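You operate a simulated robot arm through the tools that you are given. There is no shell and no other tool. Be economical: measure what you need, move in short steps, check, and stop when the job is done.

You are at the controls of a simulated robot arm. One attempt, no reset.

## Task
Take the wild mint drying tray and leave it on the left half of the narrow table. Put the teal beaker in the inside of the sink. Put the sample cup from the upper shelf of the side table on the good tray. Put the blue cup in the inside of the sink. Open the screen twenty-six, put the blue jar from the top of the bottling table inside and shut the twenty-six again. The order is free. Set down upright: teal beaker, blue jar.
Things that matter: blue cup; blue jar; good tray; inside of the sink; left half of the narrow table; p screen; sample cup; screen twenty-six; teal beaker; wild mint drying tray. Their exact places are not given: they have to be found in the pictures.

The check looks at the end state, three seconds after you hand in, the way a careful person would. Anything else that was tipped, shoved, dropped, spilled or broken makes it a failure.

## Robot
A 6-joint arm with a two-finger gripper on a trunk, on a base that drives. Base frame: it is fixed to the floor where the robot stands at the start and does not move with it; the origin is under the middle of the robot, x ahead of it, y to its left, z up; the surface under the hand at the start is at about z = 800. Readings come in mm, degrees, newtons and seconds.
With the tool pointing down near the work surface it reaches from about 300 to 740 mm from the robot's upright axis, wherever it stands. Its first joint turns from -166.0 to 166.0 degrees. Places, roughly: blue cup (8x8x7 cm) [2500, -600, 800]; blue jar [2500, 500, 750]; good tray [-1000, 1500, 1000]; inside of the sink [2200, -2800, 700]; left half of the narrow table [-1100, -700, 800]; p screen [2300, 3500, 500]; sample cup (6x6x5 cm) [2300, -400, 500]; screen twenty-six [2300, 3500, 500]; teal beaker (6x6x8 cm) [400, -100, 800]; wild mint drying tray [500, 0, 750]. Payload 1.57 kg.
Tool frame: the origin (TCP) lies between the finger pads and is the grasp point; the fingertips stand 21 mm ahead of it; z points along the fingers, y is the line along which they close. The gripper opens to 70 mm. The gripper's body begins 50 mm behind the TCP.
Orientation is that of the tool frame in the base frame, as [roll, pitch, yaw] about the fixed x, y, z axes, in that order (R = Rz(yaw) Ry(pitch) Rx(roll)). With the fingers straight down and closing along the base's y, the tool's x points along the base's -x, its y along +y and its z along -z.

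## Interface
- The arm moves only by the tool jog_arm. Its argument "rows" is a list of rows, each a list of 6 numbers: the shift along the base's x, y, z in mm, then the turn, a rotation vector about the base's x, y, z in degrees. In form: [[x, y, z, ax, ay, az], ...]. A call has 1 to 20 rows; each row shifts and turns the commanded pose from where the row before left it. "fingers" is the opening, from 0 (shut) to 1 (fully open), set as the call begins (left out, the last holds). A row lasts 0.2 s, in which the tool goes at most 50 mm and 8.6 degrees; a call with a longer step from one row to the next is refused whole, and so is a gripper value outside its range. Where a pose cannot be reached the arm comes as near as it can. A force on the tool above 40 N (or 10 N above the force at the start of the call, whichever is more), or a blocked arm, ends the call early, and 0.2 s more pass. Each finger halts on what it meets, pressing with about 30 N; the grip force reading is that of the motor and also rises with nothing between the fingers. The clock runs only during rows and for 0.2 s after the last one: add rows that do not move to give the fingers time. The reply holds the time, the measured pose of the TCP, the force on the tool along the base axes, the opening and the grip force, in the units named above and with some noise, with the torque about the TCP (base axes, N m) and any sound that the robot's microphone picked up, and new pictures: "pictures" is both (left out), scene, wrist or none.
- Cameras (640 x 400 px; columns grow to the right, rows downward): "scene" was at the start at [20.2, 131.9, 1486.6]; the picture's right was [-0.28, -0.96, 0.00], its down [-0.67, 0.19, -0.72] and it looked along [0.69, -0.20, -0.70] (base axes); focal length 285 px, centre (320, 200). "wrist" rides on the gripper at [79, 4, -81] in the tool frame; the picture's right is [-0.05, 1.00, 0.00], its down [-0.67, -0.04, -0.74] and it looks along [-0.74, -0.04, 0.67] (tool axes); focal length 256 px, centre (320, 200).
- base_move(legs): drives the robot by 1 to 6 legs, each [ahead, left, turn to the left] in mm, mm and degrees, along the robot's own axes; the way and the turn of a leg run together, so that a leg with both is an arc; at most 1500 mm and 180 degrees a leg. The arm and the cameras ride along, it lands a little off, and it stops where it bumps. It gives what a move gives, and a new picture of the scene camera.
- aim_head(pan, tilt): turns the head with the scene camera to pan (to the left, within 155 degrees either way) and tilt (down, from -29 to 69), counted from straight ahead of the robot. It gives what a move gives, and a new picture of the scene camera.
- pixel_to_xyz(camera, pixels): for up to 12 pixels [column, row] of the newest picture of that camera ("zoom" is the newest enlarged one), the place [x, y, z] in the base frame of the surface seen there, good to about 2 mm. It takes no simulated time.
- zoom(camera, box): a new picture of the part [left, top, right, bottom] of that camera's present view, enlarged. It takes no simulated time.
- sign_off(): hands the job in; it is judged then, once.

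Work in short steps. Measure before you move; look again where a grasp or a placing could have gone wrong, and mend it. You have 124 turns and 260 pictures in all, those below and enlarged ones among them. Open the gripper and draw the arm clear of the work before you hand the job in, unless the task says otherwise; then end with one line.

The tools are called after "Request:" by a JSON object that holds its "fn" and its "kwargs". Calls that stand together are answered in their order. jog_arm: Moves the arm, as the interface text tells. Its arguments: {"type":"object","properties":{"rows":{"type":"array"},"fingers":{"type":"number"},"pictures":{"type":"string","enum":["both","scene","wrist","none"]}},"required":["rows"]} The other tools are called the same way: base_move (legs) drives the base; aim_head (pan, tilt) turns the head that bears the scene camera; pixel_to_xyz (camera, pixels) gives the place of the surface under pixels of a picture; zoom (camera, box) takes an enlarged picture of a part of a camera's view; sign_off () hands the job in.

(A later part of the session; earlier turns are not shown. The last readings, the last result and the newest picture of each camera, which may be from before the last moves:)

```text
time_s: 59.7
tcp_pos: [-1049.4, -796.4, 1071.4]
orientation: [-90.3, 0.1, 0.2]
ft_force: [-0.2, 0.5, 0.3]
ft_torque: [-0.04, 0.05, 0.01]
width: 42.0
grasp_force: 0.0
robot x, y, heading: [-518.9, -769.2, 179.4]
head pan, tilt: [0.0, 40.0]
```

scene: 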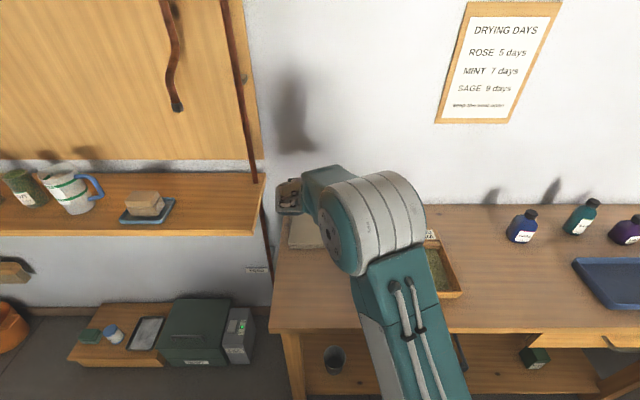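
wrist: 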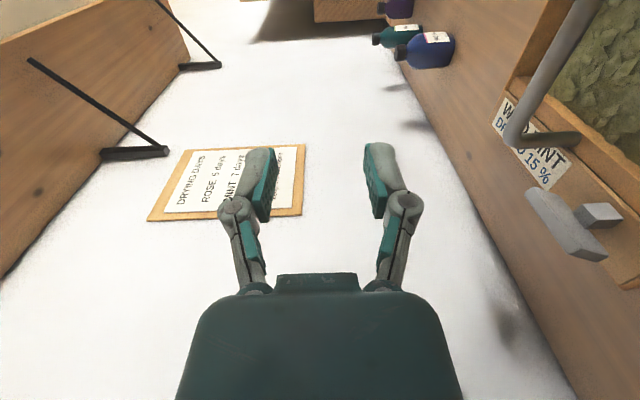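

Tray stands on the table. Back off 300 mm, then turn the tool downward again.

Request:
{"fn": "base_move", "kwargs": {"legs": [[-300, 0, 0]]}}

Request:
{"fn": "jog_arm", "kwargs": {"rows": [[10, 20, 0, -8, 0, 0], [10, 20, 0, -8, 0, 0], [10, 20, 0, -8, 0, 0], [10, 20, 0, -8, 0, 0], [10, 0, 0, -8, 0, 0], [10, 0, 0, -8, 0, 0], [10, 0, 0, -8, 0, 0], [10, 0, 0, -8, 0, 0], [10, 0, 0, -8, 0, 0], [10, 0, 0, -8, 0, 0], [0, 0, 0, -8, 0, 0], [0, 0, 0, -2, 0, 0], [0, 0, 0, 0, 0, 0]], "fingers": 1, "pictures": "scene"}}

```text
time_s: 61.7
tcp_pos: [-761.2, -797.4, 1070.6]
orientation: [-90.4, 0.0, 0.5]
ft_force: [-0.6, -1.0, -0.1]
ft_torque: [-0.02, -0.02, -0.01]
width: 42.2
grasp_force: 0.1
robot x, y, heading: [-231.2, -763.2, 179.8]
head pan, tilt: [0.0, 40.0]
```

scene: 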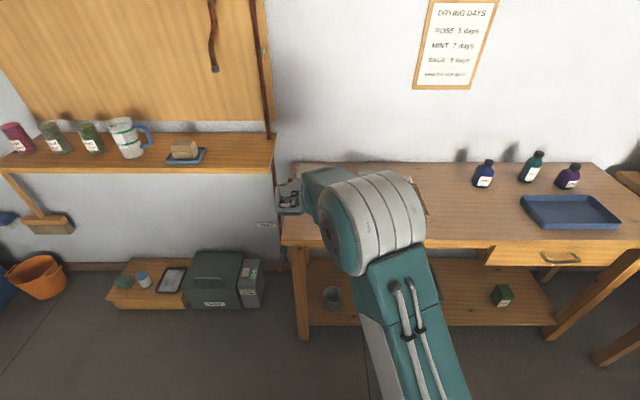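

```text
time_s: 64.5
tcp_pos: [-660.1, -717.1, 1071.6]
orientation: [179.3, 0.3, -0.2]
ft_force: [-1.1, -0.4, 0.1]
ft_torque: [-0.01, -0.01, 0.01]
width: 69.9
grasp_force: 0.1
robot x, y, heading: [-232.1, -768.5, 180.0]
head pan, tilt: [0.0, 40.0]
```

scene: 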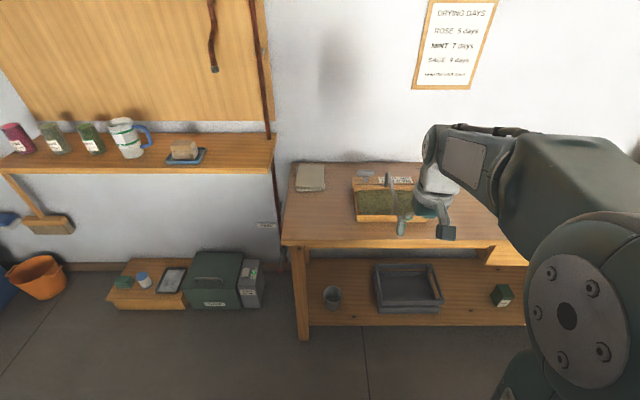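

Tray is down well. Now turn round and drive to the beaker.

Request:
{"fn": "base_move", "kwargs": {"legs": [[0, 0, 90], [0, 0, 90], [0, 735, 0], [220, 0, 0]]}}

```text
time_s: 77.4
tcp_pos: [415.3, -76.2, 1072.9]
orientation: [179.4, 0.3, -179.9]
ft_force: [-0.1, 0.2, 0.0]
ft_torque: [-0.03, 0.0, -0.02]
width: 69.8
grasp_force: 0.1
robot x, y, heading: [-16.9, -26.0, 0.3]
head pan, tilt: [0.0, 40.0]
```

scene: 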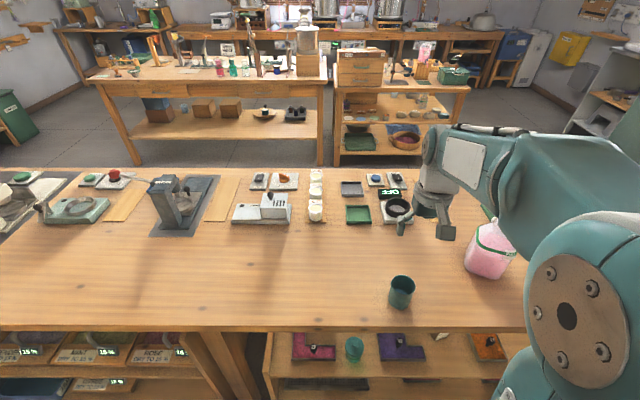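

Beaker at (402,290) in the scene. Zoom and measure its rim and contents.

Request:
{"fn": "zoom", "kwargs": {"camera": "scene", "box": [360, 260, 440, 320]}}

Request:
{"fn": "pixel_to_xyz", "kwargs": {"camera": "zoom", "pixels": [[245, 180], [440, 180], [345, 125], [345, 220], [345, 175], [330, 330], [330, 380]]}}

Request:
{"fn": "zoom", "kwargs": {"camera": "wrist", "box": [200, 0, 440, 150]}}

```text
6.67 times, centred on (400, 290) of scene
```

zoom: 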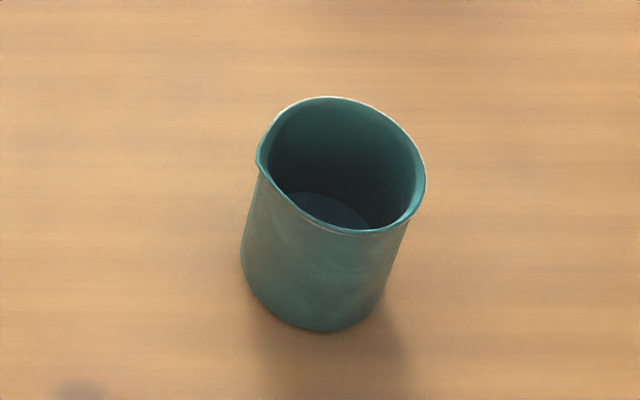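

```text
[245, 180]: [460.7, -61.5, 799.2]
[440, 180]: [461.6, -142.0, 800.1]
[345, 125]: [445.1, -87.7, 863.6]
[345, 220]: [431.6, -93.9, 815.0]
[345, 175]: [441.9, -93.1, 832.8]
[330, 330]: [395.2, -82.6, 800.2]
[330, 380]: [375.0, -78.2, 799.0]
```

```text
2.67 times, centred on (320, 75) of wrist
```

zoom: 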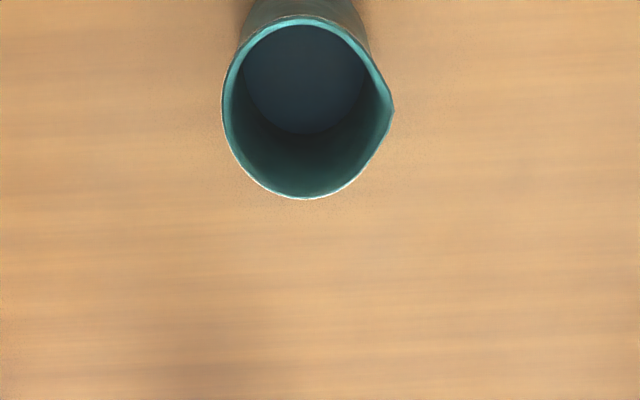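

Beaker holds a little liquid and has a spout on +y side. Measure the rim more precisely in the wrist zoom.

Request:
{"fn": "pixel_to_xyz", "kwargs": {"camera": "zoom", "pixels": [[226, 100], [390, 108], [305, 195], [300, 23], [240, 50], [360, 60], [360, 165], [250, 170]]}}

```text
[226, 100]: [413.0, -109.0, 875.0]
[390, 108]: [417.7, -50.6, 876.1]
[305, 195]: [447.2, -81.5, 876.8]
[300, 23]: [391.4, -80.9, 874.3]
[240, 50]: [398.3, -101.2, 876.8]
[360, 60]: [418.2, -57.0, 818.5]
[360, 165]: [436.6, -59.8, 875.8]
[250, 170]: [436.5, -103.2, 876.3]
```

Rim centre (419,−81), Ø≈56, top 876, spout at +y. I'll close along x to avoid the spout: yaw tool 90° while going to z≈950.

Request:
{"fn": "jog_arm", "kwargs": {"rows": [[4, -5, -10, 0, 0, 8.2], [0, 0, -10, 0, 0, 8.2], [0, 0, -10, 0, 0, 8.2], [0, 0, -10, 0, 0, 8.2], [0, 0, -10, 0, 0, 8.2], [0, 0, -10, 0, 0, 8.2], [0, 0, -10, 0, 0, 8.2], [0, 0, -10, 0, 0, 8.2], [0, 0, -10, 0, 0, 8.2], [0, 0, -10, 0, 0, 8.2], [0, 0, -10, 0, 0, 8], [0, 0, 0, 0, 0, 0]], "fingers": 1, "pictures": "wrist"}}

```text
time_s: 80.0
tcp_pos: [418.8, -79.0, 961.1]
orientation: [179.4, 0.3, -89.7]
ft_force: [0.1, -0.9, 0.2]
ft_torque: [-0.02, 0.03, -0.02]
width: 70.0
grasp_force: 0.0
robot x, y, heading: [-13.6, -24.4, 0.1]
head pan, tilt: [0.0, 40.0]
```

wrist: 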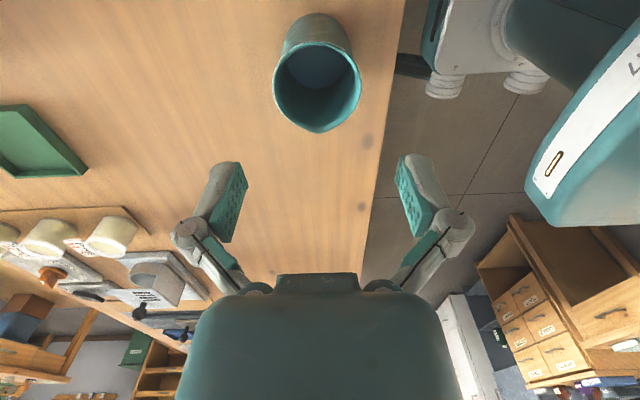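

Beaker centred (column ~318). Descend to z≈840 and close.

Request:
{"fn": "jog_arm", "kwargs": {"rows": [[0, -2, -40, 0, 0, 0], [0, 0, -40, 0, 0, 0], [0, 0, -25, 0, 0, 0], [0, 0, -16, 0, 0, 0], [0, 0, 0, 0, 0, 0]], "fingers": 1, "pictures": "wrist"}}

Request:
{"fn": "jog_arm", "kwargs": {"rows": [[0, 0, 0, 0, 0, 0], [0, 0, 0, 0, 0, 0], [0, 0, 0, 0, 0, 0]], "fingers": 0, "pictures": "none"}}

Request:
{"fn": "jog_arm", "kwargs": {"rows": [[0, 0, 5, 0, 0, 0], [0, 0, 10, 0, 0, 0], [0, 0, 20, 0, 0, 0], [0, 0, 30, 0, 0, 0], [0, 0, 30, 0, 0, 0], [0, 0, 0, 0, 0, 0]], "fingers": 0}}

```text
time_s: 81.2
tcp_pos: [417.2, -81.3, 841.3]
orientation: [179.4, 0.4, -89.8]
ft_force: [-1.3, -0.6, 0.7]
ft_torque: [0.0, -0.01, 0.03]
width: 70.3
grasp_force: 0.0
robot x, y, heading: [-13.9, -25.1, 0.0]
head pan, tilt: [0.0, 40.0]
```

wrist: 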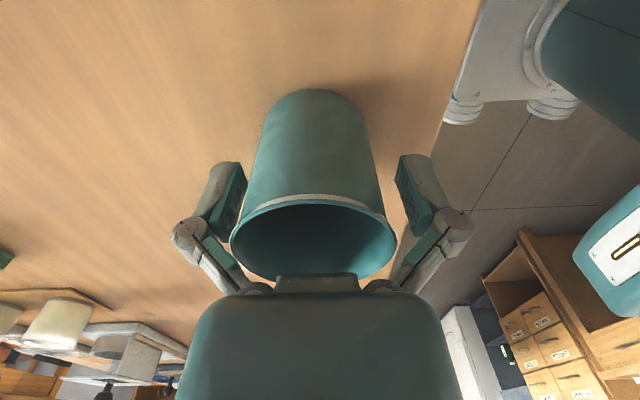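

```text
time_s: 82.0
tcp_pos: [417.5, -83.1, 842.9]
orientation: [179.7, 0.3, -89.9]
ft_force: [5.7, -0.8, 28.3]
ft_torque: [0.08, -0.08, -0.03]
width: 58.4
grasp_force: 29.9
robot x, y, heading: [-17.9, -25.9, 0.4]
head pan, tilt: [0.0, 40.0]
```

```text
time_s: 83.4
tcp_pos: [418.4, -82.3, 936.4]
orientation: [179.4, 0.2, -89.9]
ft_force: [0.0, 0.4, -1.4]
ft_torque: [0.02, -0.02, -0.03]
width: 54.9
grasp_force: 30.3
robot x, y, heading: [-11.4, -29.5, 0.5]
head pan, tilt: [0.0, 40.0]
```

scene: 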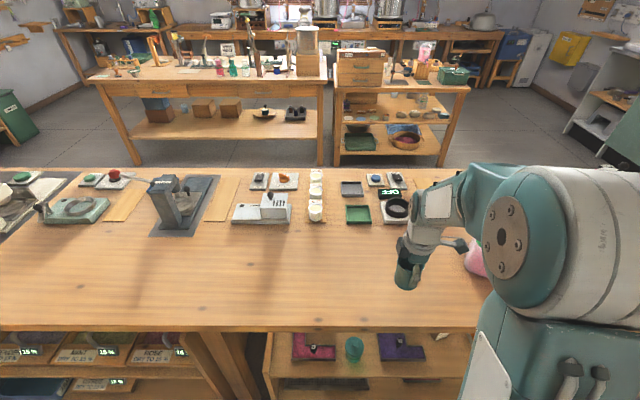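
wrist: 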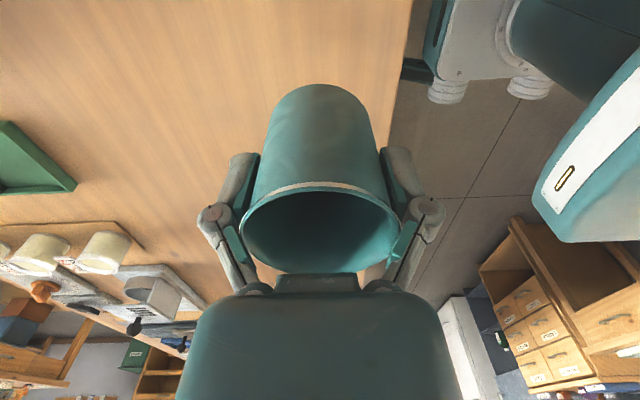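

Beaker lifted upright, ~1.4 N. Raise it, back away from the table and head toward the sink.

Request:
{"fn": "jog_arm", "kwargs": {"rows": [[-10, 0, 30, 0, 0, 0], [-10, 0, 30, 0, 0, 0], [-10, 0, 30, 0, 0, 0], [-10, 0, 30, 0, 0, 0], [0, 0, 0, 0, 0, 0]], "pictures": "none"}}

Request:
{"fn": "base_move", "kwargs": {"legs": [[-300, 0, 0], [0, -1475, 0]]}}

Request:
{"fn": "aim_head", "kwargs": {"pan": -30, "tilt": 20}}

```text
time_s: 84.6
tcp_pos: [378.5, -81.1, 1056.8]
orientation: [179.4, 0.3, -89.8]
ft_force: [0.6, 0.4, -1.3]
ft_torque: [0.02, 0.01, 0.02]
width: 55.3
grasp_force: 30.7
robot x, y, heading: [-13.1, -30.6, 0.4]
head pan, tilt: [0.0, 40.0]
```

```text
time_s: 93.5
tcp_pos: [59.1, -1540.1, 1056.9]
orientation: [179.5, 0.3, -91.3]
ft_force: [-0.2, -0.2, -0.1]
ft_torque: [0.01, 0.01, -0.02]
width: 55.0
grasp_force: 30.1
robot x, y, heading: [-333.4, -1476.4, -1.1]
head pan, tilt: [0.0, 40.0]
```

scene: 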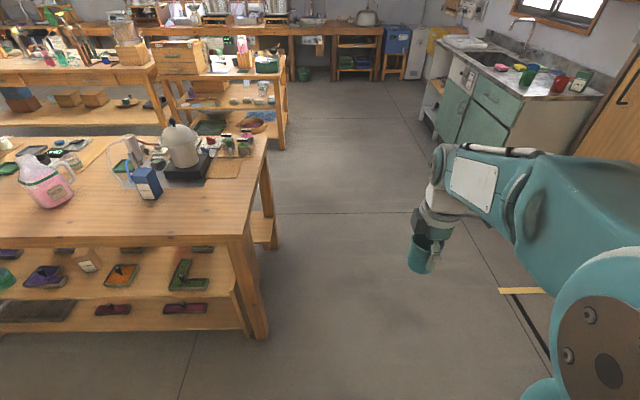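

```text
time_s: 94.5
tcp_pos: [57.4, -1540.0, 1056.4]
orientation: [179.3, 0.4, -91.4]
ft_force: [0.3, -0.2, -1.6]
ft_torque: [-0.01, 0.02, -0.01]
width: 55.0
grasp_force: 29.9
robot x, y, heading: [-331.3, -1476.2, -1.1]
head pan, tilt: [-30.0, 20.0]
```

scene: 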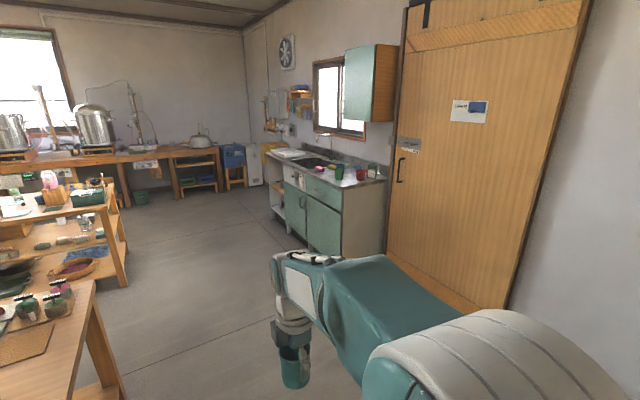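

Measure the counter and the sink, and the corridor.

Request:
{"fn": "pixel_to_xyz", "kwargs": {"camera": "scene", "pixels": [[383, 182], [342, 190], [285, 165], [270, 155], [305, 165], [325, 162], [320, 175], [339, 172], [360, 175], [95, 290], [125, 285], [130, 220]]}}

Request:
{"fn": "zoom", "kwargs": {"camera": "scene", "box": [250, 120, 410, 220]}}

```text
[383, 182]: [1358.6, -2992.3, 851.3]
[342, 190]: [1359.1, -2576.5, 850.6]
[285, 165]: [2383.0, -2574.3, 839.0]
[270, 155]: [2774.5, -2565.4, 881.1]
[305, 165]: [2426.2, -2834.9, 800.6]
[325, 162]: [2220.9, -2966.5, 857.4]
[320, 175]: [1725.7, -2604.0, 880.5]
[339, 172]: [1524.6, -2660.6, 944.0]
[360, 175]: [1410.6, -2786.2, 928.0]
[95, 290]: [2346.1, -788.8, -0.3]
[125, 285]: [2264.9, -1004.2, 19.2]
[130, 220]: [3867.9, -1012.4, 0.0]
```

```text
4.00 times, centred on (330, 170) of scene
```

zoom: 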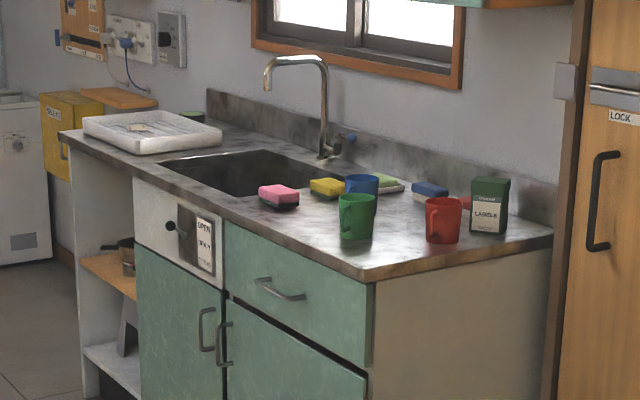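

Counter front edge y≈−2575, top ≈875; basin near (2200,−2800). Drive there along y≈−1480, then face it.

Request:
{"fn": "base_move", "kwargs": {"legs": [[1500, 0, 1], [1115, 0, 0], [0, 0, -90], [600, 0, 0]]}}

Request:
{"fn": "aim_head", "kwargs": {"pan": 0, "tilt": 45}}

```text
time_s: 114.1
tcp_pos: [2239.4, -2457.7, 1056.8]
orientation: [179.5, 0.3, 179.6]
ft_force: [0.5, -0.3, -0.7]
ft_torque: [0.02, 0.03, -0.02]
width: 55.5
grasp_force: 30.0
robot x, y, heading: [2293.2, -2063.1, -90.2]
head pan, tilt: [-30.0, 20.0]
```

scene: 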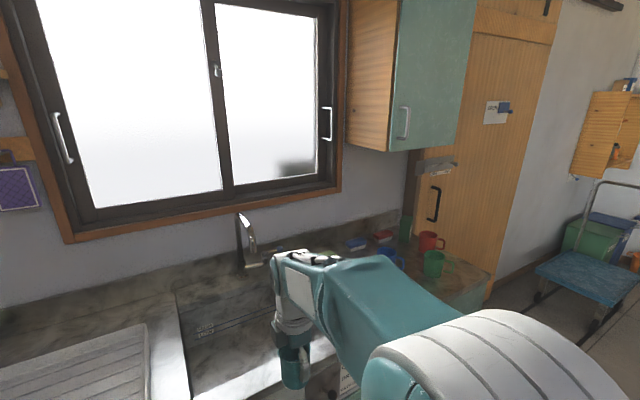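

```text
time_s: 115.1
tcp_pos: [2239.3, -2457.2, 1056.5]
orientation: [179.3, 0.3, 179.7]
ft_force: [-0.1, -0.1, -1.1]
ft_torque: [0.0, 0.02, 0.01]
width: 55.2
grasp_force: 29.7
robot x, y, heading: [2292.6, -2063.5, -90.2]
head pan, tilt: [0.0, 45.0]
```

scene: 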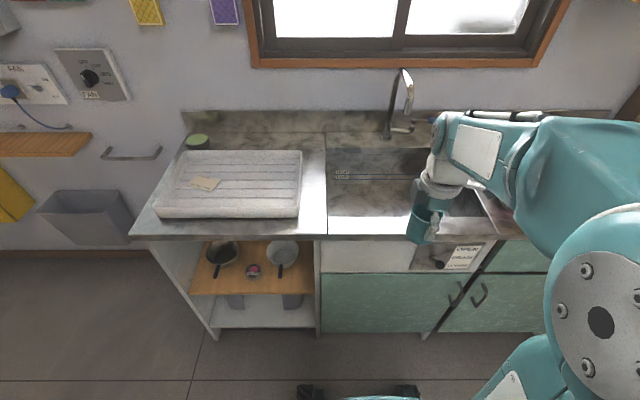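

Basin visible between columns 327–490. Measure corners, floor and tap.

Request:
{"fn": "pixel_to_xyz", "kwargs": {"camera": "scene", "pixels": [[332, 228], [332, 155], [340, 210], [370, 165], [390, 190], [380, 220], [400, 165], [400, 80], [410, 110], [390, 125], [340, 175], [480, 210]]}}

Request:
{"fn": "zoom", "kwargs": {"camera": "scene", "box": [310, 60, 530, 260]}}

```text
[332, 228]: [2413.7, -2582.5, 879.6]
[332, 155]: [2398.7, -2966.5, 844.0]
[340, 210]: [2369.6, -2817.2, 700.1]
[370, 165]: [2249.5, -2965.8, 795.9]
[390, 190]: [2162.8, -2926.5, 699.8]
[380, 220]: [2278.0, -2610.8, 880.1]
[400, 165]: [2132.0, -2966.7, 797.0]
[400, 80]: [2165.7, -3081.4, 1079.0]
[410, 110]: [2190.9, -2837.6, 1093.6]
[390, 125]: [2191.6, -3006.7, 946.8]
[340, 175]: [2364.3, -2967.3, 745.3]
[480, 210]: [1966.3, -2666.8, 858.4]
```

```text
2.00 times, centred on (420, 160) of scene
```

zoom: 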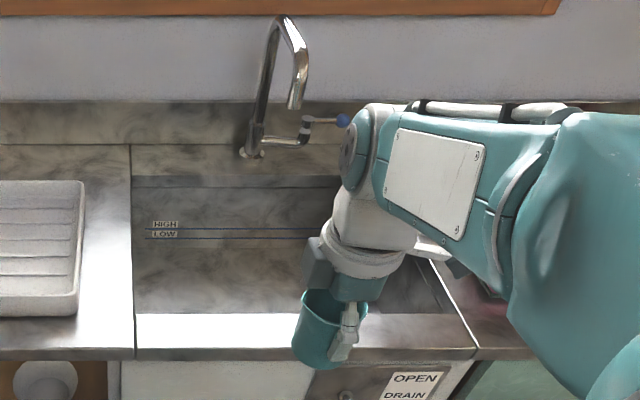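

Basin: floor z=700, rim 880, x≈1970–2400, y≈−2967…−2640; tap spout tip near (2191,−2838,1090). I'll place the beaker at about (2330,−2765), clear of the tap. Drive ahead 150, left 90.

Request:
{"fn": "base_move", "kwargs": {"legs": [[0, 92, 0.2], [150, 0, 0]]}}

Request:
{"fn": "jog_arm", "kwargs": {"rows": [[0, -40, 0, 0, 0, 0], [0, -40, 0, 0, 0, 0], [0, -40, 0, 0, 0, 0], [0, -30, 0, 0, 0, 0], [0, 0, 0, 0, 0, 0]]}}

```text
time_s: 117.2
tcp_pos: [2343.9, -2610.5, 1056.3]
orientation: [179.4, -0.1, -180.0]
ft_force: [0.3, -0.1, -0.2]
ft_torque: [-0.03, 0.06, -0.02]
width: 55.2
grasp_force: 29.9
robot x, y, heading: [2389.7, -2219.3, -90.0]
head pan, tilt: [0.0, 45.0]
```

scene: 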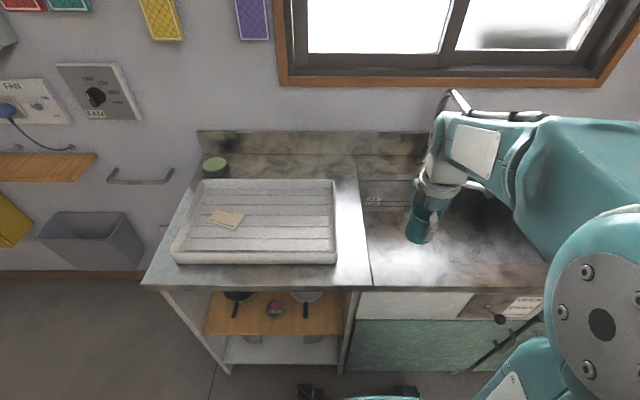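

```text
time_s: 118.4
tcp_pos: [2335.6, -2758.8, 1055.3]
orientation: [179.4, 0.4, 180.0]
ft_force: [0.1, 0.6, -0.6]
ft_torque: [0.01, 0.0, 0.01]
width: 55.0
grasp_force: 30.1
robot x, y, heading: [2389.9, -2216.9, -89.9]
head pan, tilt: [0.0, 45.0]
```

scene: 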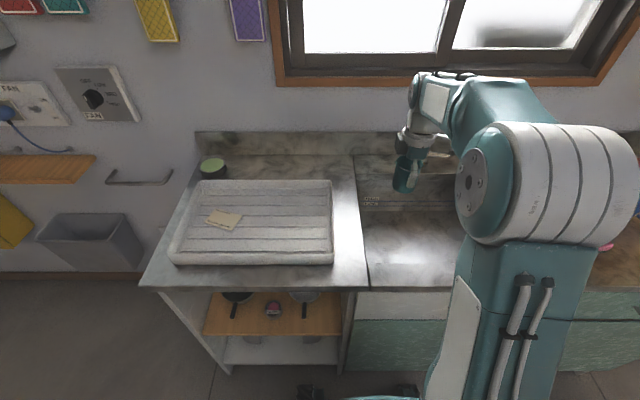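
wrist: 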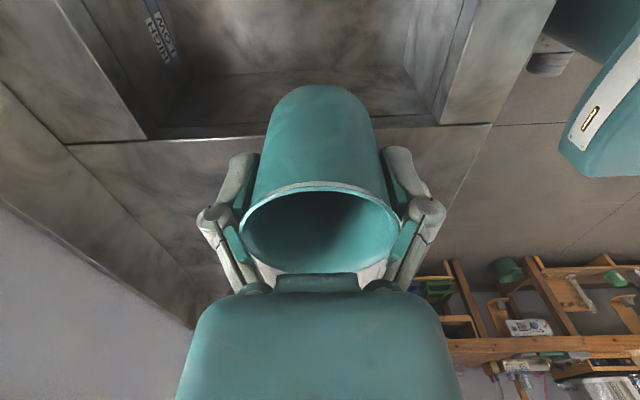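

Check that the basin edges leave room below the beaker.

Request:
{"fn": "pixel_to_xyz", "kwargs": {"camera": "wrist", "pixels": [[220, 135], [430, 135], [435, 60], [150, 120], [400, 100], [210, 30], [250, 90], [330, 30]]}}

```text
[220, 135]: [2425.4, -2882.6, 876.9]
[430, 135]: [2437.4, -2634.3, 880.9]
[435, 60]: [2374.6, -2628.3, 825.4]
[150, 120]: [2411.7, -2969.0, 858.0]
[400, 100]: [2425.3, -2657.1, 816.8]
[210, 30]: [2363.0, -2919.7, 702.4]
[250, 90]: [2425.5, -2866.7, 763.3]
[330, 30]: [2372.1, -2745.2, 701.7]
```

Basin left wall x≈2425, front wall y≈−2628: room enough. Descend to z≈755.

Request:
{"fn": "jog_arm", "kwargs": {"rows": [[-2, -10, -35, 0, 0, 0], [0, 0, -40, 0, 0, 0], [0, 0, -40, 0, 0, 0], [0, 0, -40, 0, 0, 0], [0, 0, -40, 0, 0, 0], [0, 0, -35, 0, 0, 0], [0, 0, -35, 0, 0, 0], [0, 0, -20, 0, 0, 0], [0, 0, -15, 0, 0, 0], [0, 0, 0, 0, 0, 0]]}}

```text
time_s: 120.6
tcp_pos: [2335.3, -2769.8, 758.2]
orientation: [179.4, 0.3, 180.0]
ft_force: [-0.1, -0.3, -0.7]
ft_torque: [-0.01, -0.01, 0.0]
width: 55.2
grasp_force: 29.8
robot x, y, heading: [2392.4, -2215.8, -89.9]
head pan, tilt: [0.0, 45.0]
```

scene: 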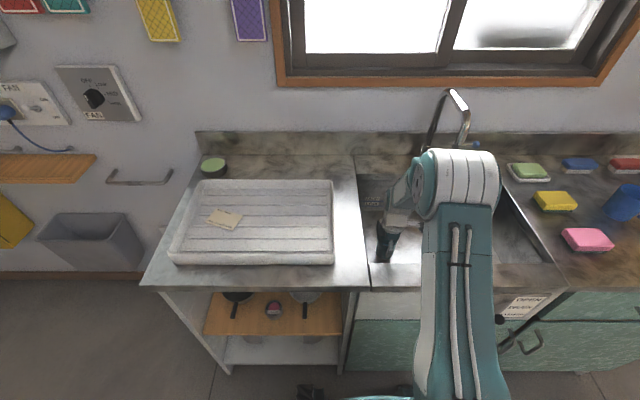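
wrist: 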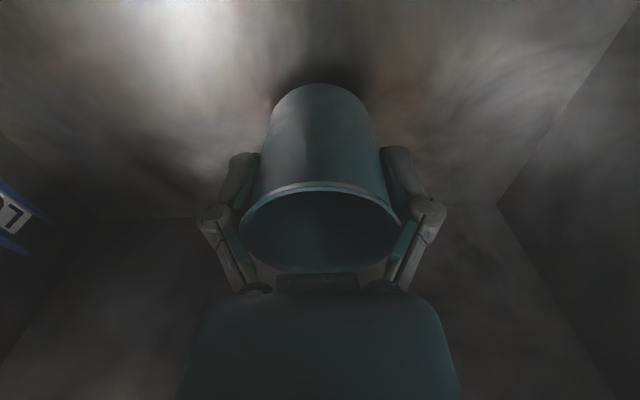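

Lower in small steps until contact is felt.

Request:
{"fn": "jog_arm", "kwargs": {"rows": [[0, 0, -5, 0, 0, 0], [0, 0, -4, 0, 0, 0], [0, 0, -3, 0, 0, 0], [0, 0, 0, 0, 0, 0]], "pictures": "none"}}

Request:
{"fn": "jog_arm", "kwargs": {"rows": [[0, 0, -1, 0, 0, 0], [0, 0, -1, 0, 0, 0], [0, 0, -1, 0, 0, 0], [0, 0, 0, 0, 0, 0]], "pictures": "none"}}

```text
time_s: 121.6
tcp_pos: [2335.5, -2770.1, 745.3]
orientation: [179.6, 0.3, -180.0]
ft_force: [-1.8, 5.9, 23.5]
ft_torque: [-0.12, -0.23, 0.06]
width: 55.2
grasp_force: 29.8
robot x, y, heading: [2391.8, -2215.4, -90.0]
head pan, tilt: [0.0, 45.0]
```

```text
time_s: 122.2
tcp_pos: [2334.0, -2771.2, 745.4]
orientation: [179.6, 0.3, 180.0]
ft_force: [-0.7, 4.9, 15.5]
ft_torque: [0.02, -0.17, 0.11]
width: 55.8
grasp_force: 29.7
robot x, y, heading: [2392.6, -2212.7, -90.2]
head pan, tilt: [0.0, 45.0]
stopped in row 2: the force on the tool passed its limit at 42 N (the readings are from after the stop); the commanded pose is now the measured one
```

Contact. Release and go straight up.

Request:
{"fn": "jog_arm", "kwargs": {"rows": [[0, 0, 0.5, 0, 0, 0], [0, 0, 0, 0, 0, 0], [0, 0, 0, 0, 0, 0]], "fingers": 1, "pictures": "wrist"}}

Request:
{"fn": "jog_arm", "kwargs": {"rows": [[0, 0, 15, 0, 0, 0], [0, 0, 30, 0, 0, 0], [0, 0, 40, 0, 0, 0], [0, 0, 40, 0, 0, 0], [0, 0, 40, 0, 0, 0], [0, 0, 40, 0, 0, 0], [0, 0, 40, 0, 0, 0], [0, 0, 40, 0, 0, 0], [0, 0, 0, 0, 0, 0]], "fingers": 1, "pictures": "wrist"}}

```text
time_s: 123.0
tcp_pos: [2334.4, -2770.7, 744.6]
orientation: [179.6, 0.2, 179.9]
ft_force: [-0.2, -0.4, -0.4]
ft_torque: [0.03, 0.02, -0.02]
width: 70.2
grasp_force: 0.1
robot x, y, heading: [2390.3, -2219.5, -89.9]
head pan, tilt: [0.0, 45.0]
```

wrist: 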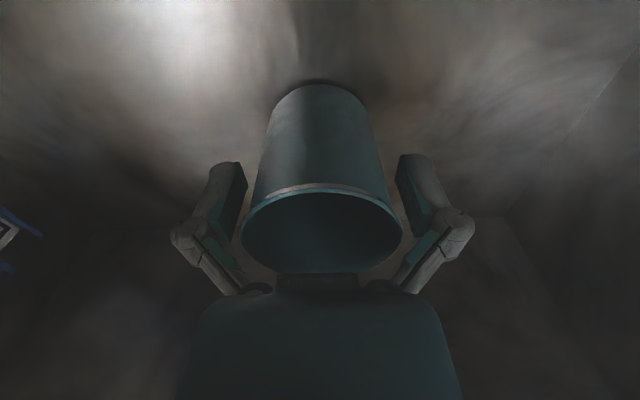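

```text
time_s: 125.0
tcp_pos: [2334.7, -2770.6, 1030.6]
orientation: [179.6, 0.3, 180.0]
ft_force: [0.5, -0.4, 0.3]
ft_torque: [-0.03, -0.01, 0.01]
width: 69.8
grasp_force: 0.0
robot x, y, heading: [2391.3, -2211.7, -90.0]
head pan, tilt: [0.0, 45.0]
```

wrist: 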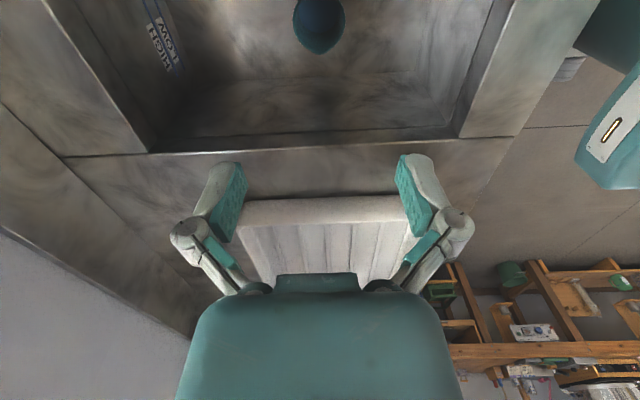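

Beaker is upright in the basin. Retract the arm and drive back, then look toward the side table.

Request:
{"fn": "jog_arm", "kwargs": {"rows": [[0, 40, 10, 0, 0, 0], [0, 40, 10, 0, 0, 0], [0, 40, 0, 0, 0, 0], [0, 30, 0, 0, 0, 0], [0, 0, 0, 0, 0, 0]], "pictures": "none"}}

Request:
{"fn": "base_move", "kwargs": {"legs": [[-700, 0, 0], [0, -700, 0], [0, 0, 90]]}}

Request:
{"fn": "aim_head", "kwargs": {"pan": 50, "tilt": 35}}

```text
time_s: 126.2
tcp_pos: [2337.0, -2622.6, 1052.2]
orientation: [179.5, 0.2, 180.0]
ft_force: [-0.6, 0.4, 0.5]
ft_torque: [0.05, -0.02, 0.04]
width: 69.9
grasp_force: 0.2
robot x, y, heading: [2394.2, -2214.5, -89.8]
head pan, tilt: [0.0, 45.0]
```

```text
time_s: 137.2
tcp_pos: [2102.6, -1578.2, 1052.7]
orientation: [179.6, 0.2, -90.6]
ft_force: [-0.6, -0.2, 1.2]
ft_torque: [0.01, 0.02, 0.04]
width: 70.1
grasp_force: 0.1
robot x, y, heading: [1698.0, -1518.7, -0.7]
head pan, tilt: [0.0, 45.0]
```

scene: 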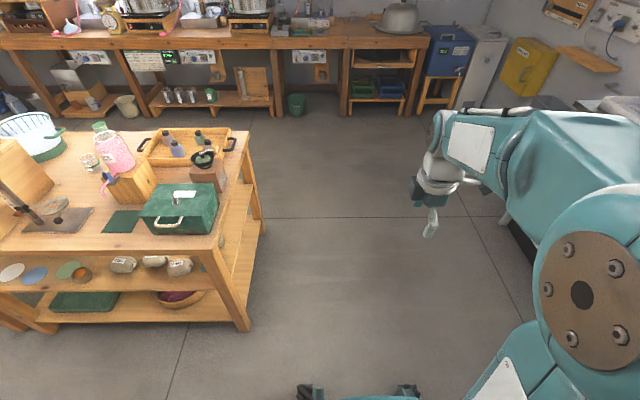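

```text
time_s: 138.4
tcp_pos: [2101.9, -1579.2, 1051.9]
orientation: [179.5, 0.2, -90.5]
ft_force: [-0.7, -0.8, 0.1]
ft_torque: [0.02, 0.01, -0.03]
width: 69.9
grasp_force: 0.0
robot x, y, heading: [1698.4, -1518.5, -0.8]
head pan, tilt: [50.0, 35.0]
```

scene: 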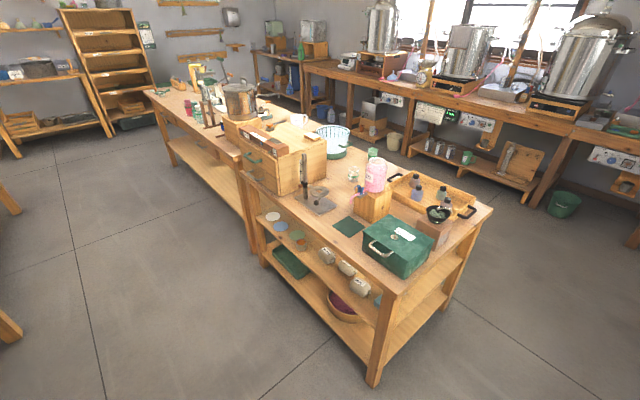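

Zoom in on the side table.

Request:
{"fn": "zoom", "kwargs": {"camera": "scene", "box": [230, 110, 500, 380]}}

Request:
{"fn": "pixel_to_xyz", "kwargs": {"camera": "scene", "pixels": [[370, 385], [385, 293], [492, 210], [238, 152], [275, 250], [273, 217], [282, 228], [298, 242], [327, 256], [346, 268], [362, 290], [330, 330]]}}

```text
1.48 times, centred on (365, 245) of scene
```

zoom: 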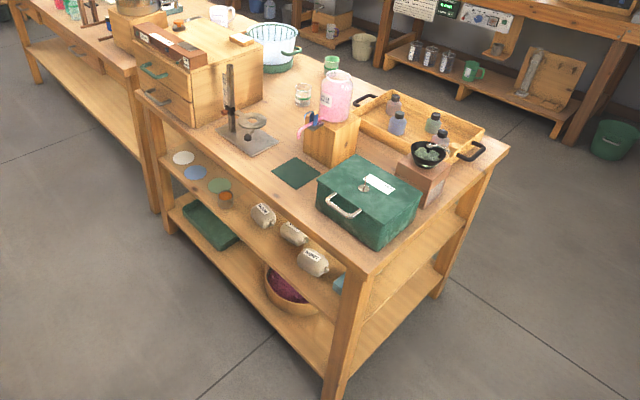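

```text
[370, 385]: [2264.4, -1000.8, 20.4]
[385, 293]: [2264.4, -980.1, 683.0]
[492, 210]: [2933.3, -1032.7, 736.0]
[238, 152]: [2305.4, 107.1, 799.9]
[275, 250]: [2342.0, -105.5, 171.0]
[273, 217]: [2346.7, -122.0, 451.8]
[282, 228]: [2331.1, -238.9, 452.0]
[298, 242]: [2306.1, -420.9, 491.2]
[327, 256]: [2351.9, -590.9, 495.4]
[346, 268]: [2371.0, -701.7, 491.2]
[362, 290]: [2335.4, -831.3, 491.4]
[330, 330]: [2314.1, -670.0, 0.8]
```

Sample cup candidate at px (298,242) ≈ (2306,−421,491). Drive to face the table.

Request:
{"fn": "base_move", "kwargs": {"legs": [[0, 1000, 0.7]]}}

Request:
{"fn": "aim_head", "kwargs": {"pan": 0, "tilt": 38}}

Request:
{"fn": "zoom", "kwargs": {"camera": "scene", "box": [130, 60, 450, 260]}}

```text
time_s: 143.6
tcp_pos: [2106.2, -580.8, 1051.8]
orientation: [179.5, 0.3, -89.5]
ft_force: [0.2, -0.4, -0.4]
ft_torque: [0.0, 0.0, 0.01]
width: 70.2
grasp_force: 0.0
robot x, y, heading: [1698.5, -527.0, 0.3]
head pan, tilt: [50.0, 35.0]
```

scene: 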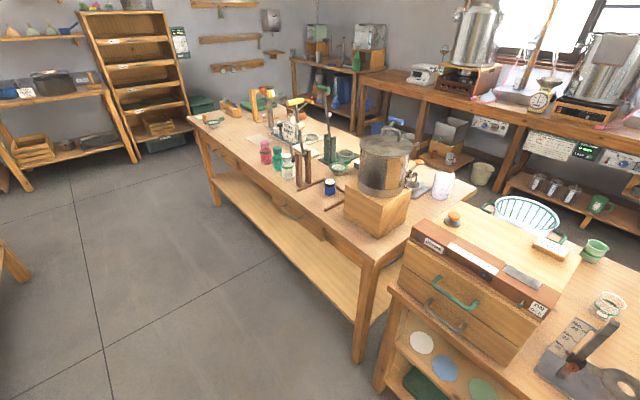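

```text
time_s: 144.7
tcp_pos: [2104.7, -579.8, 1052.2]
orientation: [179.6, 0.2, -89.5]
ft_force: [1.2, -0.3, -0.6]
ft_torque: [-0.02, -0.04, 0.01]
width: 69.8
grasp_force: 0.0
robot x, y, heading: [1697.8, -528.9, 0.3]
head pan, tilt: [0.0, 38.0]
```

scene: 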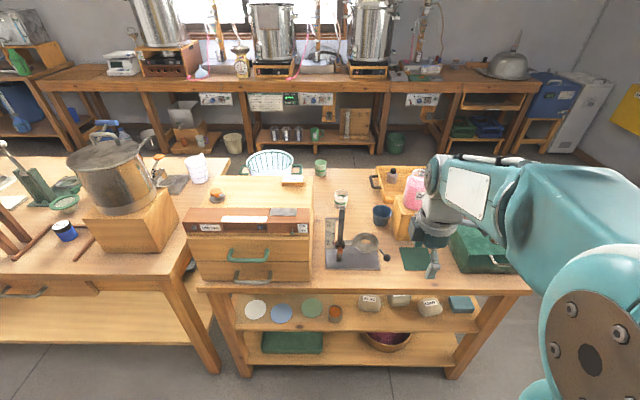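

```text
2.00 times, centred on (290, 160) of scene
```

zoom: 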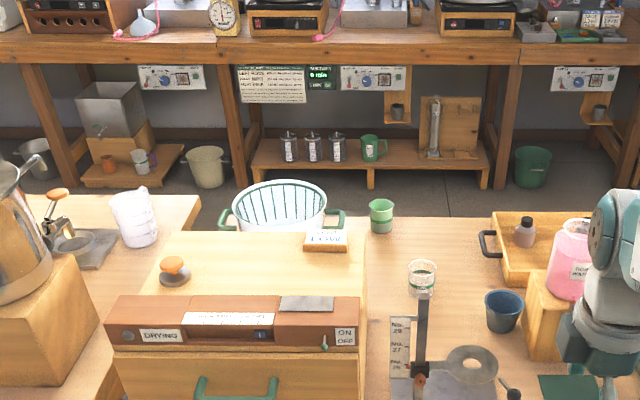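

Blue cup at (381,215), blue jar at (65,230) on the bottling table, shelf items in row ~310. Zoom on cup and shelf, and measure.

Request:
{"fn": "zoom", "kwargs": {"camera": "scene", "box": [330, 170, 450, 270]}}

Request:
{"fn": "zoom", "kwargs": {"camera": "scene", "box": [230, 280, 480, 370]}}

Request:
{"fn": "pixel_to_xyz", "kwargs": {"camera": "scene", "pixels": [[373, 213], [390, 213], [381, 206], [381, 219], [381, 225], [335, 308], [335, 320], [328, 314], [342, 314], [335, 314], [335, 328], [320, 290]]}}

```text
4.00 times, centred on (390, 220) of scene
```

zoom: 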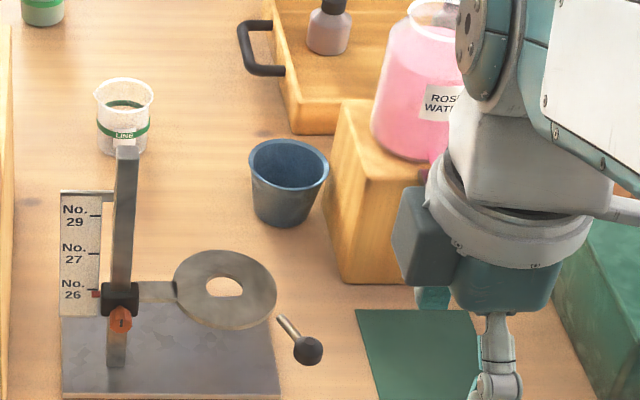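

```text
2.56 times, centred on (355, 325) of scene
```

zoom: 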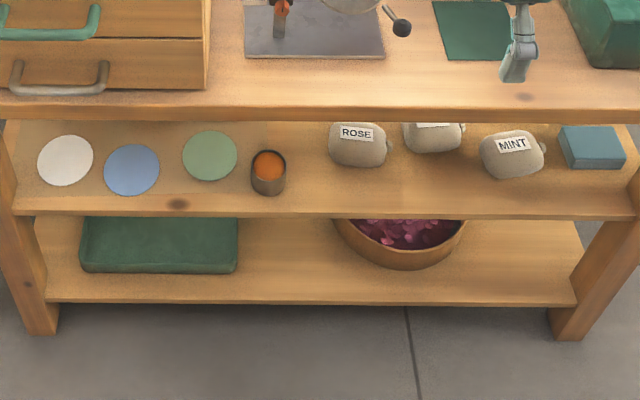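

```text
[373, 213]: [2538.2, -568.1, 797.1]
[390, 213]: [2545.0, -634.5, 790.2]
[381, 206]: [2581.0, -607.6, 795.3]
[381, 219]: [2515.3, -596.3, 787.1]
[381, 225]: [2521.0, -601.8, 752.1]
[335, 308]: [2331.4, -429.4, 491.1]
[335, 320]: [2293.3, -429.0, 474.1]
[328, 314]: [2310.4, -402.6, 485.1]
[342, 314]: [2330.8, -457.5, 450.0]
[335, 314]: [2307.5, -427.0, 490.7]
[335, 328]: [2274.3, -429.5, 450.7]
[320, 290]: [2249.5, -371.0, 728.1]
```

Measure obstacles round the blue cup: jug top, block, gauge post, tabletop height.

Request:
{"fn": "pixel_to_xyz", "kwargs": {"camera": "scene", "pixels": [[413, 175], [395, 205], [341, 208], [341, 245], [360, 240], [341, 195], [405, 258], [300, 230], [381, 212], [250, 170], [350, 270], [410, 290]]}}

Request:
{"fn": "base_move", "kwargs": {"legs": [[170, 0, 0]]}}

Request:
{"fn": "jog_arm", "kwargs": {"rows": [[0, 0, 0, 0, 0, -8.2], [0, 0, 0, 0, 0, -8.2], [0, 0, 0, 0, 0, -8.2], [0, 0, 0, 0, 0, -8.2], [0, 0, 0, 0, 0, -8.2], [0, 0, 0, 0, 0, -8.2], [0, 0, 0, 0, 0, -8.2], [0, 0, 0, 0, 0, -8.2], [0, 0, 0, 0, 0, -8.2], [0, 0, 0, 0, 0, -8.2], [0, 0, 0, 0, 0, -8.2], [0, 0, 0, 0, 0, 0]], "fingers": 0.6, "pictures": "wrist"}}

```text
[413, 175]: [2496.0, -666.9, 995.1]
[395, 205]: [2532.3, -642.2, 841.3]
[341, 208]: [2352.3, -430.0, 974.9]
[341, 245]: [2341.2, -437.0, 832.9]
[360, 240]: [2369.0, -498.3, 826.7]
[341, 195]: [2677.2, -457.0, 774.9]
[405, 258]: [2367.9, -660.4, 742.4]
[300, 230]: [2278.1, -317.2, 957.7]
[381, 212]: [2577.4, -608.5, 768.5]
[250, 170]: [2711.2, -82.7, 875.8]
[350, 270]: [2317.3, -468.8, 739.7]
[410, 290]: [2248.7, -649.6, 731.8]
```

```text
time_s: 146.2
tcp_pos: [2279.2, -577.8, 1052.2]
orientation: [179.8, 0.1, -89.4]
ft_force: [0.0, 0.1, 0.5]
ft_torque: [-0.01, -0.01, -0.03]
width: 69.9
grasp_force: 0.0
robot x, y, heading: [1872.3, -529.2, 0.4]
head pan, tilt: [0.0, 38.0]
```

scene: 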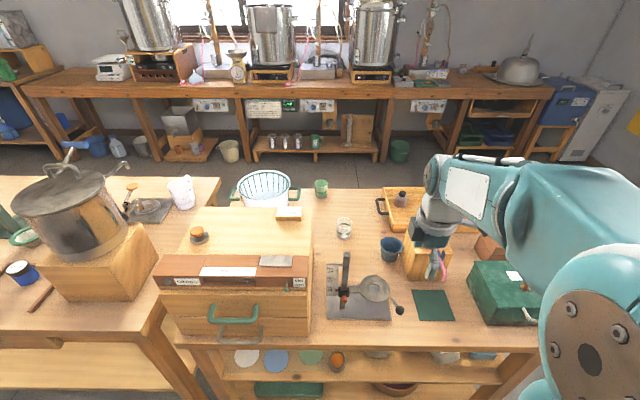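

```text
time_s: 148.8
tcp_pos: [2277.8, -577.5, 1052.5]
orientation: [179.7, 0.2, -179.7]
ft_force: [0.1, 0.5, -0.6]
ft_torque: [0.0, 0.0, -0.03]
width: 41.6
grasp_force: 0.0
robot x, y, heading: [1873.3, -528.1, 0.5]
head pan, tilt: [0.0, 38.0]
```

wrist: 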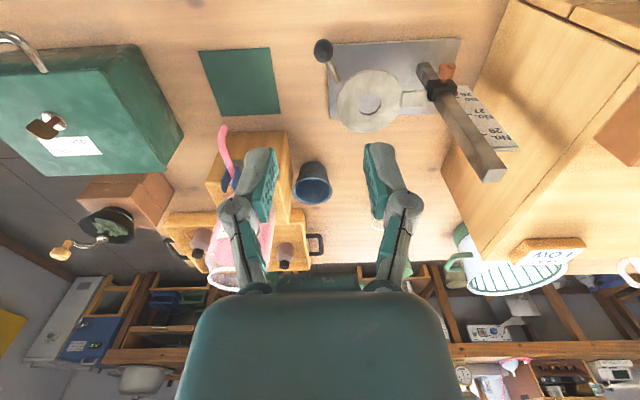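

Tabletop z=740, cup next to the block (block edge y≈−640), gauge post at y≈−430. Advance over the cup and look.

Request:
{"fn": "jog_arm", "kwargs": {"rows": [[45, 3, 0, 0, 0, 0], [45, 3, 0, 0, 0, 0], [45, 3, 0, 0, 0, 0], [45, 3, 0, 0, 0, 0], [20, 2, -30, 0, 0, 0], [0, 0, 0, 0, 0, 0]], "fingers": 0.6, "pictures": "wrist"}}

Request:
{"fn": "zoom", "kwargs": {"camera": "wrist", "box": [220, 0, 420, 160]}}

```text
time_s: 150.2
tcp_pos: [2478.1, -563.4, 1023.1]
orientation: [179.7, 0.2, -179.6]
ft_force: [0.1, -0.6, 0.0]
ft_torque: [-0.01, -0.05, 0.0]
width: 42.1
grasp_force: 0.0
robot x, y, heading: [1867.5, -527.5, 0.4]
head pan, tilt: [0.0, 38.0]
```

wrist: 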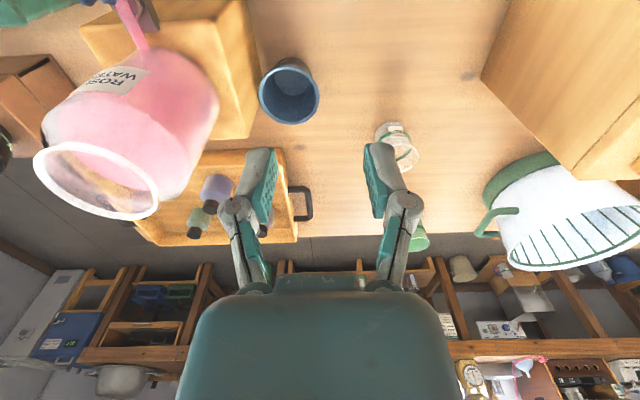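

```text
2.50 times, centred on (320, 80) of wrist
```

zoom: 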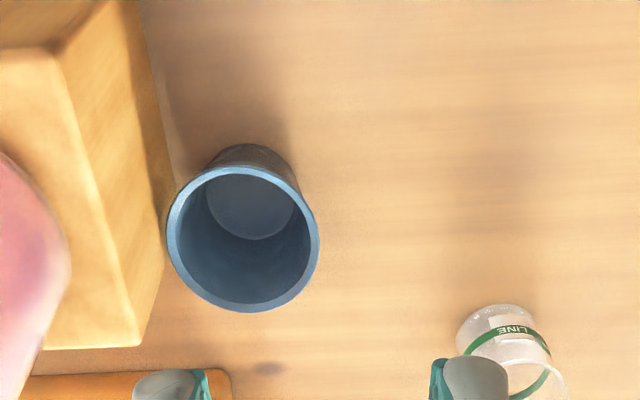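

Request:
{"fn": "pixel_to_xyz", "kwargs": {"camera": "zoom", "pixels": [[171, 240], [315, 240], [240, 307], [240, 170], [240, 200], [135, 200], [165, 200], [313, 260], [310, 212], [460, 345], [290, 290], [60, 60]]}}

```text
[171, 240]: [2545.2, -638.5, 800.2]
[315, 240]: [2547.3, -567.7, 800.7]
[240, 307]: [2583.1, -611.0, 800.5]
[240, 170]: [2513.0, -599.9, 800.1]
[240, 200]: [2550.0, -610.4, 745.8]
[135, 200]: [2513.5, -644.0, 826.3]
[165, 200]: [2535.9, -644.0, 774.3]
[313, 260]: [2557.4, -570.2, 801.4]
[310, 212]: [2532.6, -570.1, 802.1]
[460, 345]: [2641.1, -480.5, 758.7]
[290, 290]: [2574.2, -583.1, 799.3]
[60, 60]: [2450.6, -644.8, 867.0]
```

Cup rim centre (2548,−603), outer r≈36, top z=800. Check the jug's nearest side before lowering at the cup's left wall (y≈−569).

Request:
{"fn": "pixel_to_xyz", "kwargs": {"camera": "wrist", "pixels": [[212, 100], [205, 75], [200, 130], [180, 160], [155, 190], [254, 100], [115, 150]]}}

```text
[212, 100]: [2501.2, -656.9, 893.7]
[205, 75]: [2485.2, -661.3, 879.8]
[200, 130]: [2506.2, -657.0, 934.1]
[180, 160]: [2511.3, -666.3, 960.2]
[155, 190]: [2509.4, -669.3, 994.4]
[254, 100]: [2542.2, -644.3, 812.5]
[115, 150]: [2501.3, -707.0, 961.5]
```

Jug edge at y≈−657 leaves ~25 mm to the wrist. Move to (2547,−569), descend to z≈792 with the wall between the fingers.

Request:
{"fn": "jog_arm", "kwargs": {"rows": [[35, -3, -20, 0, 0, 0], [34, -3, -20, 0, 0, 0], [0, 0, -40, 0, 0, 0], [0, 0, -40, 0, 0, 0], [0, 0, 0, 0, 0, 0]], "fingers": 0.6, "pictures": "wrist"}}

```text
time_s: 151.4
tcp_pos: [2545.7, -568.5, 901.2]
orientation: [179.7, 0.1, -179.6]
ft_force: [0.7, 0.1, 0.2]
ft_torque: [0.02, -0.01, 0.01]
width: 41.9
grasp_force: 0.0
robot x, y, heading: [1869.8, -525.8, 0.4]
head pan, tilt: [0.0, 38.0]
```

wrist: 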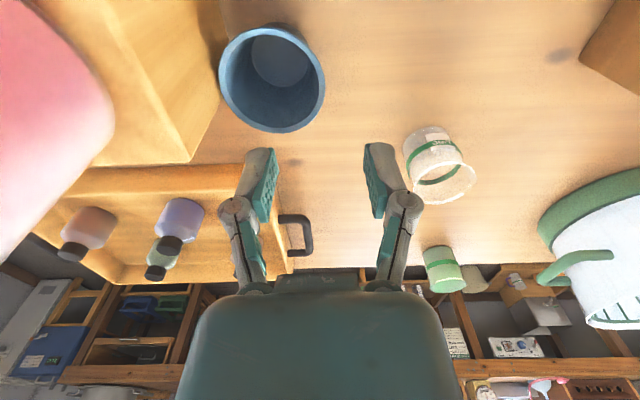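

Good alignment. Descend, then close.

Request:
{"fn": "jog_arm", "kwargs": {"rows": [[1, -1, -40, 0, 0, 0], [0, 0, -40, 0, 0, 0], [0, 0, -28, 0, 0, 0], [0, 0, 0, 0, 0, 0]], "fingers": 0.6, "pictures": "wrist"}}

Request:
{"fn": "jog_arm", "kwargs": {"rows": [[0, 0, 0, 0, 0, 0], [0, 0, 0, 0, 0, 0], [0, 0, 0, 0, 0, 0]], "fingers": 0, "pictures": "wrist"}}

```text
time_s: 152.4
tcp_pos: [2546.0, -569.0, 795.9]
orientation: [179.7, 0.1, -179.6]
ft_force: [0.0, -0.2, -0.3]
ft_torque: [0.01, 0.02, -0.02]
width: 42.1
grasp_force: 0.0
robot x, y, heading: [1876.4, -527.9, 0.5]
head pan, tilt: [0.0, 38.0]
```

wrist: 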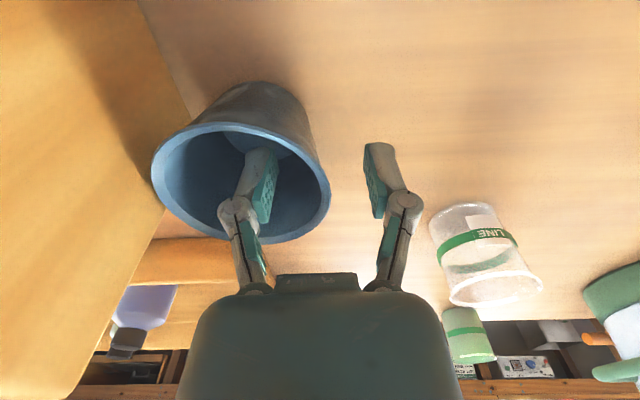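

```text
time_s: 153.2
tcp_pos: [2546.8, -570.3, 797.0]
orientation: [179.7, 0.4, -179.5]
ft_force: [1.5, -1.5, 16.8]
ft_torque: [-0.94, 0.04, 0.07]
width: 8.2
grasp_force: 30.1
robot x, y, heading: [1871.6, -530.4, 0.4]
head pan, tilt: [0.0, 38.0]
```

wrist: 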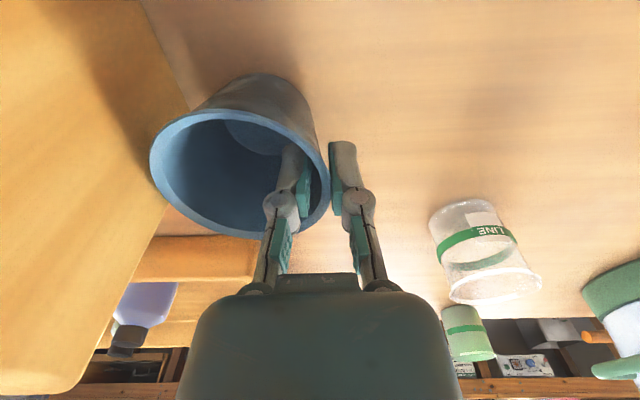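

Wall pinched (8 mm). Lift up.

Request:
{"fn": "jog_arm", "kwargs": {"rows": [[0, 0, 5, 0, 0, 0], [0, 2, 10, 0, 0, 0], [0, 0, 20, 0, 0, 0], [0, 0, 30, 0, 0, 0], [0, 0, 40, 0, 0, 0], [0, 0, 40, 0, 0, 0], [0, 0, 40, 0, 0, 0], [0, 0, 40, 0, 0, 0], [0, 0, 30, 0, 0, 0], [0, 0, 0, 0, 0, 0]], "fingers": 0}}

```text
time_s: 155.4
tcp_pos: [2547.0, -568.6, 1049.2]
orientation: [179.7, 0.2, -179.6]
ft_force: [0.2, 0.5, -0.5]
ft_torque: [0.02, 0.03, 0.02]
width: 5.9
grasp_force: 30.1
robot x, y, heading: [1870.2, -531.5, 0.7]
head pan, tilt: [0.0, 38.0]
```

scene: 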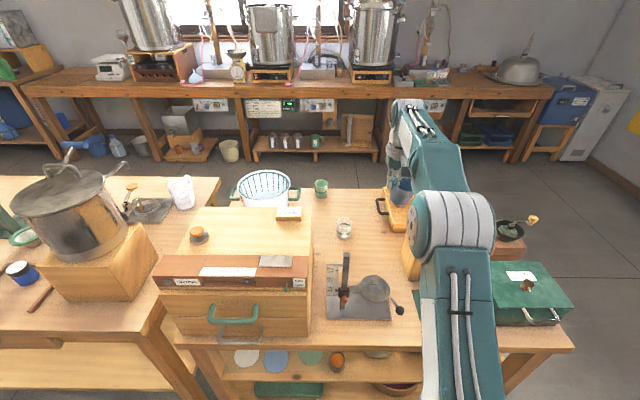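
wrist: 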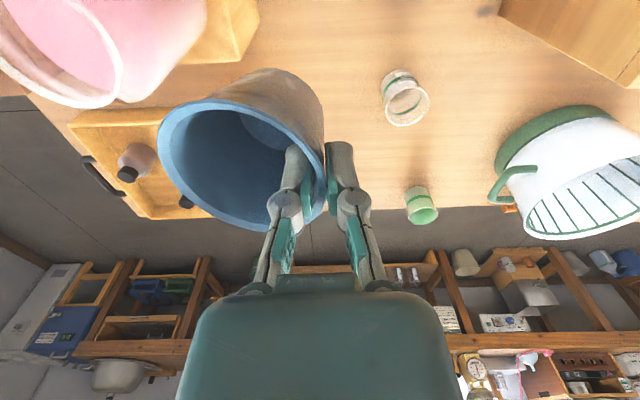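

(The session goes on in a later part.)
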